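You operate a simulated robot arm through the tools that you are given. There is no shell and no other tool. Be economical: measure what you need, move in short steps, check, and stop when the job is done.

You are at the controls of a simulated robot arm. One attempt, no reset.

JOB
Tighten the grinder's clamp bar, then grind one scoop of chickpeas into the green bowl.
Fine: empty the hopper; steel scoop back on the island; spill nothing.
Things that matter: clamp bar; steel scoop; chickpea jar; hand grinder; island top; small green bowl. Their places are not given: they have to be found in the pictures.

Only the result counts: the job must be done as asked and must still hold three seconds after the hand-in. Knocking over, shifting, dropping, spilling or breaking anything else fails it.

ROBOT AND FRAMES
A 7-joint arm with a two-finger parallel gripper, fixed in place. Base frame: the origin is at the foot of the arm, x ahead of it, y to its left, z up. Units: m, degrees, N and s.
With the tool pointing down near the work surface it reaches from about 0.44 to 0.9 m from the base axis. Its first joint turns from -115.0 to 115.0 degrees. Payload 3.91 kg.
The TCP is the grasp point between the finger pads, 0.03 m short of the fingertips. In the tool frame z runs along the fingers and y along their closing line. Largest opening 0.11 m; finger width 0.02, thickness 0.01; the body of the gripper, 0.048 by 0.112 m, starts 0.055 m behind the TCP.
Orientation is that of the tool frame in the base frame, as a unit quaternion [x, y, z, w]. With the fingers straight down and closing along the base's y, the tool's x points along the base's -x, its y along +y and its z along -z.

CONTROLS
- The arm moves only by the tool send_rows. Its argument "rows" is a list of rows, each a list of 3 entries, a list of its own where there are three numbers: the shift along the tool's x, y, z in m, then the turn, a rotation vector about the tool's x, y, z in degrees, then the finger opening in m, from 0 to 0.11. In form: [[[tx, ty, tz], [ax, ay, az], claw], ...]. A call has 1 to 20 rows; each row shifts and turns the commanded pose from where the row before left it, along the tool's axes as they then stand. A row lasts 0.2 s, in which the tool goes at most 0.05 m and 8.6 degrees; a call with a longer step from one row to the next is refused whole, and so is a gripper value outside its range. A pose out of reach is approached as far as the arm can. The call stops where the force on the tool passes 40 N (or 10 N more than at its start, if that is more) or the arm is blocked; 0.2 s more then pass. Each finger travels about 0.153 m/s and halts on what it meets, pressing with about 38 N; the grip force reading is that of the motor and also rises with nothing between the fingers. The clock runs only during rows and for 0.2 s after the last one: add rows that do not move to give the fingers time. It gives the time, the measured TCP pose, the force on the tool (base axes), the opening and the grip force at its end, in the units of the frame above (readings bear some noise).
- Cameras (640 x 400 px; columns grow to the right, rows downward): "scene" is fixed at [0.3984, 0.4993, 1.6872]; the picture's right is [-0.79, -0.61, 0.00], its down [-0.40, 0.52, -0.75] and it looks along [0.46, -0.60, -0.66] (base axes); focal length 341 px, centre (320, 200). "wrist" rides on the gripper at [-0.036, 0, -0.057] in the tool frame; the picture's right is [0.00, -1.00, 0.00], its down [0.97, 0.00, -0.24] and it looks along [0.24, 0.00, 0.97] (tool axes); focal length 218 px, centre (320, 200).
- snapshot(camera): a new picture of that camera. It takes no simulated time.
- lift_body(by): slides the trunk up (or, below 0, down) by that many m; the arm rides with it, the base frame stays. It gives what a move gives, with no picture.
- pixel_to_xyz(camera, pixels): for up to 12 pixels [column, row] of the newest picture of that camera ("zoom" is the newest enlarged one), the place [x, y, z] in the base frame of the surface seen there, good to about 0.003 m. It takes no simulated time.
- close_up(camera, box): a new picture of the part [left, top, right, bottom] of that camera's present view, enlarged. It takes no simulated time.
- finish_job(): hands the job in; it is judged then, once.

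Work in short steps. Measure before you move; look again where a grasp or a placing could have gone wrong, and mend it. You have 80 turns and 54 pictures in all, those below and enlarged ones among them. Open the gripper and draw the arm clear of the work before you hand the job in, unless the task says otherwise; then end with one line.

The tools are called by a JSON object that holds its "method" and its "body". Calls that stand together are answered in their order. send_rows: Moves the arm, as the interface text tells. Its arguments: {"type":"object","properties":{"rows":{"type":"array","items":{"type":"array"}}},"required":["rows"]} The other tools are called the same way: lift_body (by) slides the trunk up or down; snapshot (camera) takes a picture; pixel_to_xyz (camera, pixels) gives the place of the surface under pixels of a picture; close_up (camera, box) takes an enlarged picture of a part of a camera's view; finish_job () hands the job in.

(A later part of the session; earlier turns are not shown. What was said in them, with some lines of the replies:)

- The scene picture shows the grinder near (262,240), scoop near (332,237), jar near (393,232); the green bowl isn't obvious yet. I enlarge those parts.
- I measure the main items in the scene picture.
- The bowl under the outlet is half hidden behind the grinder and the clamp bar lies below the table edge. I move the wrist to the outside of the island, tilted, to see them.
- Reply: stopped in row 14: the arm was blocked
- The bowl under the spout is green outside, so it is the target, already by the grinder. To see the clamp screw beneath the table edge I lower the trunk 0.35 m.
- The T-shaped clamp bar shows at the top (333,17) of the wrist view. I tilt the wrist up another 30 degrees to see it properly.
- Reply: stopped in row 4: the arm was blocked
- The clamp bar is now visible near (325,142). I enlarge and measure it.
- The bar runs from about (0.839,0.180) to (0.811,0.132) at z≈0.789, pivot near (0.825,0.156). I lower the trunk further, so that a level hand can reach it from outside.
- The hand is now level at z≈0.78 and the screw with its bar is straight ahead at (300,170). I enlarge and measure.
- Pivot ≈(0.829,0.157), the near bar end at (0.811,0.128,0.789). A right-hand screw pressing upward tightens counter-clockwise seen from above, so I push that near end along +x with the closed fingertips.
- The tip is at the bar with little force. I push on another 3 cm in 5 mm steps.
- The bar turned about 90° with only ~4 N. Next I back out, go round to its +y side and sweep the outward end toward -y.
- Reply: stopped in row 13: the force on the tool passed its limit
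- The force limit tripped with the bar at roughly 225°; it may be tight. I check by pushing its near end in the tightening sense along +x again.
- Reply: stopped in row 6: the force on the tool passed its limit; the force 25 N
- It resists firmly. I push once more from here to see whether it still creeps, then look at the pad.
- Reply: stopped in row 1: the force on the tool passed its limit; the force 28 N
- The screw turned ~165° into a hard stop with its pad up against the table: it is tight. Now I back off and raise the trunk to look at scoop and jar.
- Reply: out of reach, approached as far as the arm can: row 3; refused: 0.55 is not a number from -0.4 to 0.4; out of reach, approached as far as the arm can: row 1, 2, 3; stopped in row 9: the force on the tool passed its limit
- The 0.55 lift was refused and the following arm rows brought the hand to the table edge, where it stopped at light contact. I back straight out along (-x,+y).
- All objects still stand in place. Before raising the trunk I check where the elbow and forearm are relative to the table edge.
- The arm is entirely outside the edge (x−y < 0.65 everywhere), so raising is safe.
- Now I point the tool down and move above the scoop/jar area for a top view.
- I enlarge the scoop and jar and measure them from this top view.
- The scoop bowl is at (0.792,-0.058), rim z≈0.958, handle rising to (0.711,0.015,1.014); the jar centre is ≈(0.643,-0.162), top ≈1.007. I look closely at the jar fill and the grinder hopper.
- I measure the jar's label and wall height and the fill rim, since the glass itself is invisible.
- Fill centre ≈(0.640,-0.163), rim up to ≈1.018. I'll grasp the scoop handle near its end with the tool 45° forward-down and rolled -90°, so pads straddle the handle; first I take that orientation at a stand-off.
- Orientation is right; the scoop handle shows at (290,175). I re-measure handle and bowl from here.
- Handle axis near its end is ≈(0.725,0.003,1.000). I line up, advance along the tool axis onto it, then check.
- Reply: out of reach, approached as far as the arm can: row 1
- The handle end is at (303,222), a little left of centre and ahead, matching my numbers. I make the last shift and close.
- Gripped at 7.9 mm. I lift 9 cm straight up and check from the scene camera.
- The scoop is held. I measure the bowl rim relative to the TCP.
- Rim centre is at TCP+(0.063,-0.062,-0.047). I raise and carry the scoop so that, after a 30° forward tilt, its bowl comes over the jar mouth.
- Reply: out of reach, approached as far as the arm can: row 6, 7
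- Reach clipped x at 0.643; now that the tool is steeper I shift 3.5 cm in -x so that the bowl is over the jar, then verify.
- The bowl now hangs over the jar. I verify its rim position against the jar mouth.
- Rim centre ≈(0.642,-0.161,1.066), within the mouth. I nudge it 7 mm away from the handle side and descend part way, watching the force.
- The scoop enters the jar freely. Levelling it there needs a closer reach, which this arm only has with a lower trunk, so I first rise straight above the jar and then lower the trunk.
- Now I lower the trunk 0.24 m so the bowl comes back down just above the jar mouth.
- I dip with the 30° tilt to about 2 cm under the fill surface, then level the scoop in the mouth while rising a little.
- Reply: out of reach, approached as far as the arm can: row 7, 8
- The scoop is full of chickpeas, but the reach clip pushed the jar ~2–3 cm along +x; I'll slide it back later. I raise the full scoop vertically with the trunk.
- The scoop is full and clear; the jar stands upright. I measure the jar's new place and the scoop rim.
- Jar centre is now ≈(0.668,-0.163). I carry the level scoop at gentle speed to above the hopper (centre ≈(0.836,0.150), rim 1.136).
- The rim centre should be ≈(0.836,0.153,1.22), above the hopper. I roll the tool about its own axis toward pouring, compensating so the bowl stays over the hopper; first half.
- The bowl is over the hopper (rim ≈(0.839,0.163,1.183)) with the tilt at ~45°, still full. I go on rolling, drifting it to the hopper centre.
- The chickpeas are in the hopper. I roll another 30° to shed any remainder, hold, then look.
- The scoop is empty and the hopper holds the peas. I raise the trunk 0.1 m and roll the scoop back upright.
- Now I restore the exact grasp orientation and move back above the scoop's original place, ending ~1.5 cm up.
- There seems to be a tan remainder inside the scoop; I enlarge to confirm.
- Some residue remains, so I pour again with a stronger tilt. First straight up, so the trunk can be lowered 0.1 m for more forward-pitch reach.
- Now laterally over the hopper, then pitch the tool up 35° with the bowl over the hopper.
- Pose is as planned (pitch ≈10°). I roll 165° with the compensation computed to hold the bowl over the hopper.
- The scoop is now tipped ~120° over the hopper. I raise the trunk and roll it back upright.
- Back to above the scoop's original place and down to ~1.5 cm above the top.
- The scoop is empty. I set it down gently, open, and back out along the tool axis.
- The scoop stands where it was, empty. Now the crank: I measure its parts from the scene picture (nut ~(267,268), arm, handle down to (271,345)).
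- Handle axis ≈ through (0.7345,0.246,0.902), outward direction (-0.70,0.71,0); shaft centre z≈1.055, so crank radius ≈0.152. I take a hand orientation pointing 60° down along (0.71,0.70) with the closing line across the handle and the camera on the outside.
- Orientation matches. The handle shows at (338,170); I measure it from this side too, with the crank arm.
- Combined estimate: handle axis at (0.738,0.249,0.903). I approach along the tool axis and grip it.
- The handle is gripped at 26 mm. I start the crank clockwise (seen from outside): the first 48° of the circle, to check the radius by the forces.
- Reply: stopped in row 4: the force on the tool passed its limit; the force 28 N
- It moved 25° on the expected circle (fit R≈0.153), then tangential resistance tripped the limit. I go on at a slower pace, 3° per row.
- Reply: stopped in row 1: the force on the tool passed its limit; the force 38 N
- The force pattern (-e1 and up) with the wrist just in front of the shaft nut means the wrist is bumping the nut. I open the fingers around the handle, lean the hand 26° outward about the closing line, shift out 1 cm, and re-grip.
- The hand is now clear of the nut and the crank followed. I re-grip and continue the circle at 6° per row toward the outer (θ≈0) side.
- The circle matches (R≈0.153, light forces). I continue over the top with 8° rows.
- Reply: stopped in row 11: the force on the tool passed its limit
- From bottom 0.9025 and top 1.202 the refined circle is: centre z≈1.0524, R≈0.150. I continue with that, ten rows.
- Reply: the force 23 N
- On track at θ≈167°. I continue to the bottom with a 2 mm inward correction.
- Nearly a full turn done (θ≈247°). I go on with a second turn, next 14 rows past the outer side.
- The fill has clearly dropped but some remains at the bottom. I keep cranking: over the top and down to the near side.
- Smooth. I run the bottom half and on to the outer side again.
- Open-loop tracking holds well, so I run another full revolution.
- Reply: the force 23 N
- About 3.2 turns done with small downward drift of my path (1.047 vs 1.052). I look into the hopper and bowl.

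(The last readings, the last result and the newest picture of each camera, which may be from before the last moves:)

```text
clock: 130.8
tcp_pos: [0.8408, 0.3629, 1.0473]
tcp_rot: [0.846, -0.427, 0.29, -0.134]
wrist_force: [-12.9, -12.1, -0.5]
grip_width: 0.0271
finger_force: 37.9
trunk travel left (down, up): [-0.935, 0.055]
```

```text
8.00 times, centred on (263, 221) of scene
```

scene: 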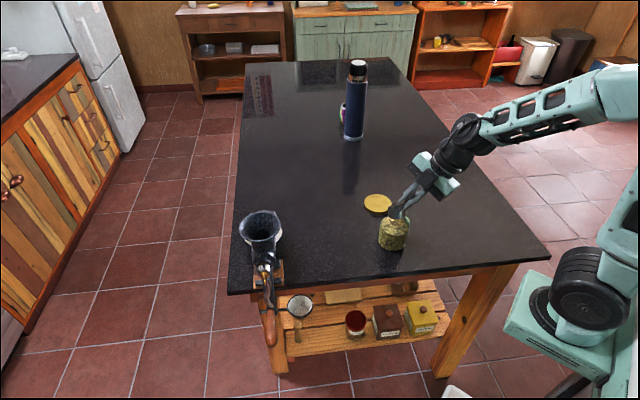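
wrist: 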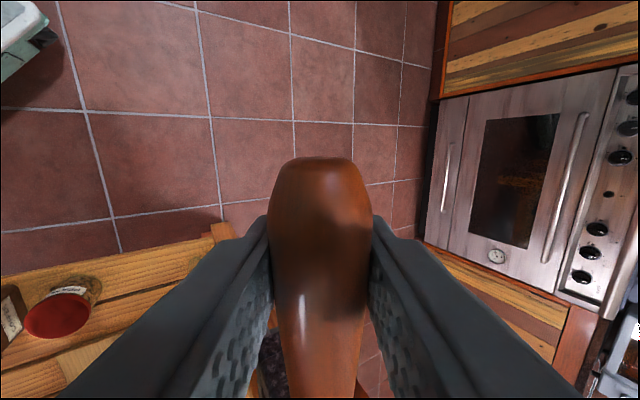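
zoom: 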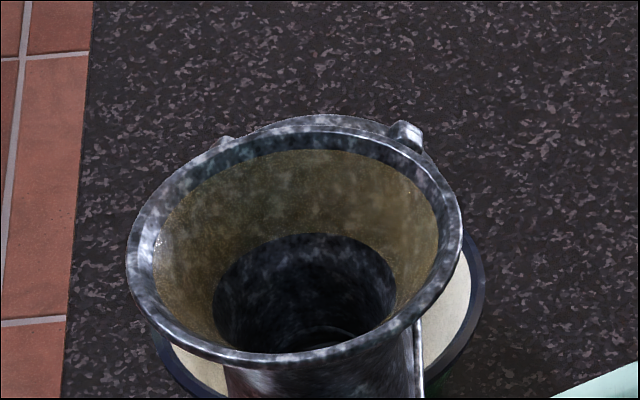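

The hopper throat is empty now; a tan film remains on the wall, so I run one more full turn with a small upward path correction to be sure.

{"method": "send_rows", "body": {"rows": [[[0.0096, -0.0105, -0.0203], [0, 0, 0], 0.0], [[0.0086, -0.0061, -0.018], [0, 0, 0], 0.0], [[0.009, -0.0033, -0.0185], [0, 0, 0], 0.0], [[0.0092, -0.0004, -0.0187], [0, 0, 0], 0.0], [[0.0092, 0.0025, -0.0184], [0, 0, 0], 0.0], [[0.009, 0.0054, -0.0179], [0, 0, 0], 0.0], [[0.0086, 0.0081, -0.017], [0, 0, 0], 0.0], [[0.0081, 0.0107, -0.0158], [0, 0, 0], 0.0], [[0.0075, 0.0131, -0.0143], [0, 0, 0], 0.0], [[0.0066, 0.0152, -0.0125], [0, 0, 0], 0.0], [[0.0057, 0.017, -0.0105], [0, 0, 0], 0.0]]}}

{"method": "send_rows", "body": {"rows": [[[0.0047, 0.0186, -0.0083], [0, 0, 0], 0.0], [[0.0035, 0.0197, -0.0059], [0, 0, 0], 0.0], [[0.0023, 0.0205, -0.0034], [0, 0, 0], 0.0], [[0.001, 0.0208, -0.0008], [0, 0, 0], 0.0], [[-0.0003, 0.0208, 0.0019], [0, 0, 0], 0.0], [[-0.0016, 0.0203, 0.0045], [0, 0, 0], 0.0], [[-0.0028, 0.0195, 0.007], [0, 0, 0], 0.0], [[-0.004, 0.0182, 0.0092], [0, 0, 0], 0.0], [[-0.0051, 0.0167, 0.0114], [0, 0, 0], 0.0], [[-0.0061, 0.0147, 0.0134], [0, 0, 0], 0.0]]}}

{"method": "send_rows", "body": {"rows": [[[-0.007, 0.0126, 0.0152], [0, 0, 0], 0.0], [[-0.0078, 0.0102, 0.0166], [0, 0, 0], 0.0], [[-0.0084, 0.0075, 0.0177], [0, 0, 0], 0.0], [[-0.0089, 0.0047, 0.0184], [0, 0, 0], 0.0], [[-0.0091, 0.0019, 0.0188], [0, 0, 0], 0.0], [[-0.0092, -0.0011, 0.0188], [0, 0, 0], 0.0], [[-0.0092, -0.004, 0.0184], [0, 0, 0], 0.0], [[-0.0089, -0.0068, 0.0177], [0, 0, 0], 0.0], [[-0.0085, -0.0095, 0.0167], [0, 0, 0], 0.0], [[-0.0079, -0.012, 0.0153], [0, 0, 0], 0.0], [[-0.0071, -0.0142, 0.0135], [0, 0, 0], 0.0], [[-0.0062, -0.0162, 0.0116], [0, 0, 0], 0.0], [[-0.0045, -0.0155, 0.0083], [0, 0, 0], 0.0], [[0, 0, 0], [0, 0, 0], 0.0]]}}

```text
clock: 133.2
tcp_pos: [0.7414, 0.2641, 1.2006]
tcp_rot: [0.846, -0.428, 0.289, -0.134]
wrist_force: [1.0, -1.5, -18.2]
grip_width: 0.0269
finger_force: 38.1
trunk travel left (down, up): [-0.935, 0.055]
```

```text
clock: 135.4
tcp_pos: [0.63, 0.1521, 1.0856]
tcp_rot: [0.845, -0.428, 0.29, -0.133]
wrist_force: [-7.1, -17.4, 2.1]
grip_width: 0.027
finger_force: 38.4
trunk travel left (down, up): [-0.935, 0.055]
```

```text
clock: 138.4
tcp_pos: [0.7382, 0.2612, 0.9026]
tcp_rot: [0.846, -0.427, 0.289, -0.136]
wrist_force: [2.7, -0.2, -20.8]
grip_width: 0.027
finger_force: 38.1
trunk travel left (down, up): [-0.935, 0.055]
```

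The crank is back at the bottom. I open, back out along the tool axis, rise, and turn the tool straight down.

{"method": "send_rows", "body": {"rows": [[[0, 0, 0], [0, 0, 0], 0.04], [[0, 0, 0], [0, 0, 0], 0.07], [[0, 0, -0.03], [0, 0, 0], 0.07], [[0, 0, -0.04], [0, 0, 0], 0.07], [[0, 0, -0.04], [0, 0, 0], 0.07], [[0, 0, -0.04], [0, 0, 0], 0.07], [[0, 0, -0.04], [0, 0, 0], 0.05], [[0.014, -0.018, -0.03], [0, 0, 0], 0.0], [[0.014, -0.018, -0.03], [0, 0, 0], 0.0], [[0.014, -0.018, -0.03], [0, 0, 0], 0.0], [[0.014, -0.018, -0.03], [0, 0, 0], 0.0]]}}

{"method": "send_rows", "body": {"rows": [[[0, 0, 0], [-2.58, 1.22, 7.57], 0.0], [[0, 0, 0], [-2.58, 1.22, 7.57], 0.0], [[0, 0, 0], [-2.58, 1.22, 7.57], 0.0], [[0, 0, 0], [-2.58, 1.22, 7.57], 0.0], [[0, 0, 0], [-2.58, 1.22, 7.57], 0.0], [[0, 0, 0], [-2.58, 1.22, 7.57], 0.0], [[0, 0, 0], [-2.58, 1.22, 7.57], 0.0], [[0, 0, 0], [-2.58, 1.22, 7.57], 0.0], [[0, 0, 0], [-2.58, 1.22, 7.57], 0.0], [[0, 0, 0], [-2.58, 1.22, 7.57], 0.0], [[0, 0, 0], [-2.58, 1.22, 7.57], 0.0], [[0, 0, 0], [-2.58, 1.22, 7.57], 0.0], [[0, 0, 0], [-2.58, 1.22, 7.57], 0.0], [[0, 0, 0], [-2.58, 1.22, 7.57], 0.0], [[0, 0, 0], [-2.58, 1.22, 7.57], 0.0], [[0, 0, 0], [-2.58, 1.22, 7.57], 0.0]]}}

```text
clock: 140.8
tcp_pos: [0.626, 0.2576, 1.2006]
tcp_rot: [0.843, -0.432, 0.293, -0.128]
wrist_force: [-0.5, 0.2, 0.1]
grip_width: 0.0
finger_force: 38.0
trunk travel left (down, up): [-0.935, 0.055]
```

```text
clock: 144.2
tcp_pos: [0.6223, 0.2641, 1.2044]
tcp_rot: [0.002, 1.0, -0.002, 0.001]
wrist_force: [-0.6, -0.3, 0.8]
grip_width: 0.0
finger_force: 37.6
trunk travel left (down, up): [-0.935, 0.055]
```

Tool is straight down and clear. I move high above the middle of the work for one last picture of hopper, bowl, scoop and jar together.

{"method": "send_rows", "body": {"rows": [[[-0.005, -0.01, -0.045], [0, 0, 0], 0.0], [[-0.0148, -0.033, -0.0215], [0, 0, 0], 0.0], [[-0.0148, -0.033, -0.0215], [0, 0, 0], 0.0], [[-0.0148, -0.033, -0.0215], [0, 0, 0], 0.0], [[-0.0148, -0.033, -0.0215], [0, 0, 0], 0.0], [[-0.0148, -0.033, -0.0215], [0, 0, 0], 0.0], [[-0.0148, -0.033, -0.0215], [0, 0, 0], 0.0], [[-0.0148, -0.033, -0.0215], [0, 0, 0], 0.0]]}}

{"method": "snapshot", "body": {"camera": "wrist"}}

```text
clock: 146.0
tcp_pos: [0.7302, 0.0233, 1.4009]
tcp_rot: [0.002, 1.0, -0.002, 0.0]
wrist_force: [0.5, 0.0, 0.2]
grip_width: 0.0
finger_force: 37.4
trunk travel left (down, up): [-0.935, 0.055]
```

```text
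0 pictures are left
```

wrist: 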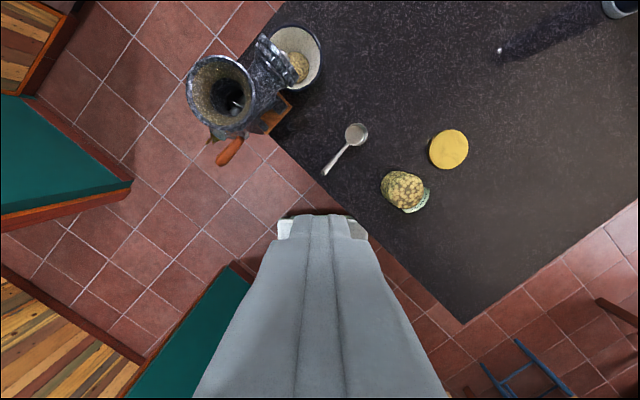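

The hopper is empty (screw visible at (235,105)) and the meal lies in the green bowl at (298,67). I measure the jar's present place for sliding it back.

{"method": "pixel_to_xyz", "body": {"camera": "wrist", "pixels": [[402, 188], [383, 185], [421, 195], [405, 172], [400, 207], [424, 190], [418, 180], [386, 200], [355, 135], [448, 149], [432, 160], [298, 67]]}}

```text
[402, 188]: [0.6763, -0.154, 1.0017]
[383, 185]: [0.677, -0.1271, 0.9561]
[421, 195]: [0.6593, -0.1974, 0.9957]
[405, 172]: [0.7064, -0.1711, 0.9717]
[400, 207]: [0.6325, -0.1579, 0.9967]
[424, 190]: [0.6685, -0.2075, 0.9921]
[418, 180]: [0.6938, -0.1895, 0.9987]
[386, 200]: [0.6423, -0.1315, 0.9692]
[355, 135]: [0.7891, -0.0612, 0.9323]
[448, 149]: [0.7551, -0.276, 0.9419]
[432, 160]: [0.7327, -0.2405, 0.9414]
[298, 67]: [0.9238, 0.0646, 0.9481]
```

The jar stands upright at (0.669,-0.166), about 2.9 cm off its first place. I come down beside it on the +x side with closed fingers.

{"method": "send_rows", "body": {"rows": [[[-0.0036, -0.0378, 0], [0, 0, 0], 0.0], [[-0.0036, -0.0378, 0], [0, 0, 0], 0.0], [[-0.0036, -0.0378, 0], [0, 0, 0], 0.0], [[-0.0036, -0.0378, 0], [0, 0, 0], 0.0], [[-0.0036, -0.0378, 0], [0, 0, 0], 0.0], [[0, 0, 0.045], [0, 0, 0], 0.0], [[0, 0, 0.045], [0, 0, 0], 0.0], [[0, 0, 0.045], [0, 0, 0], 0.0], [[0, 0, 0.045], [0, 0, 0], 0.0], [[0, 0, 0.045], [0, 0, 0], 0.0], [[0, 0, 0.045], [0, 0, 0], 0.0], [[0, 0, 0.045], [0, 0, 0], 0.0]]}}

```text
clock: 148.6
tcp_pos: [0.7468, -0.1665, 1.0861]
tcp_rot: [0.001, 1.0, -0.002, 0.001]
wrist_force: [0.1, -0.4, 0.5]
grip_width: 0.0
finger_force: 37.3
trunk travel left (down, up): [-0.935, 0.055]
```

Position is right. I lower to z≈0.985 and push the jar gently to -x until TCP x≈0.692, then withdraw and rise.

{"method": "send_rows", "body": {"rows": [[[0, 0, 0.04], [0, 0, 0], 0.0], [[0, 0, 0.04], [0, 0, 0], 0.0], [[0, 0, 0.021], [0, 0, 0], 0.0], [[0.01, 0, 0], [0, 0, 0], 0.0], [[0.01, 0, 0], [0, 0, 0], 0.0], [[0.005, 0, 0], [0, 0, 0], 0.0], [[0.005, 0, 0], [0, 0, 0], 0.0], [[0.005, 0, 0], [0, 0, 0], 0.0], [[0.005, 0, 0], [0, 0, 0], 0.0], [[0.005, 0, 0], [0, 0, 0], 0.0], [[0.005, 0, 0], [0, 0, 0], 0.0], [[0.004, 0, 0], [0, 0, 0], 0.0], [[0, 0, 0], [0, 0, 0], 0.0]]}}

```text
clock: 151.4
tcp_pos: [0.694, -0.1673, 0.985]
tcp_rot: [0.003, 1.0, -0.002, 0.001]
wrist_force: [1.4, 0.2, -0.3]
grip_width: 0.0
finger_force: 37.9
trunk travel left (down, up): [-0.935, 0.055]
```

The push went smoothly with ~1 N. I back off, rise, open the gripper and draw the arm clear.

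{"method": "send_rows", "body": {"rows": [[[-0.02, 0, 0], [0, 0, 0], 0.0], [[0, 0, -0.04], [0, 0, 0], 0.0], [[0, 0, -0.045], [0, 0, 0], 0.0], [[0, 0, -0.045], [0, 0, 0], 0.0], [[0, 0, -0.045], [0, 0, 0], 0.0], [[0, 0, -0.045], [0, 0, 0], 0.0], [[0, 0, -0.045], [0, 0, 0], 0.05], [[0, 0, -0.045], [0, 0, 0], 0.11], [[0, 0, -0.045], [0, 0, 0], 0.11], [[0, 0, -0.045], [0, 0, 0], 0.11], [[0.035, 0.03, 0], [0, 0, 0], 0.11], [[0.035, 0.03, 0], [0, 0, 0], 0.11], [[0.035, 0.03, 0], [0, 0, 0], 0.11], [[0.035, 0.03, 0], [0, 0, 0], 0.11], [[0, 0, 0], [0, 0, 0], 0.11]]}}

```text
clock: 154.6
tcp_pos: [0.5719, -0.0452, 1.3845]
tcp_rot: [0.001, 1.0, -0.002, 0.001]
wrist_force: [0.1, 0.0, -0.1]
grip_width: 0.1098
finger_force: 0.0
trunk travel left (down, up): [-0.935, 0.055]
```

The arm is clear and open: clamp tight, hopper empty, meal in the bowl, scoop on the island. I hand in.

{"method": "finish_job", "body": {}}

```text
The job is handed in.
```

I tightened the clamp bar, ground one scoop of chickpeas into the green bowl, emptied the hopper, and put the empty steel scoop back on the island; the scoop bumped the jar about 3 cm and I pushed it back, but had no pictures left to confirm where it ended up.
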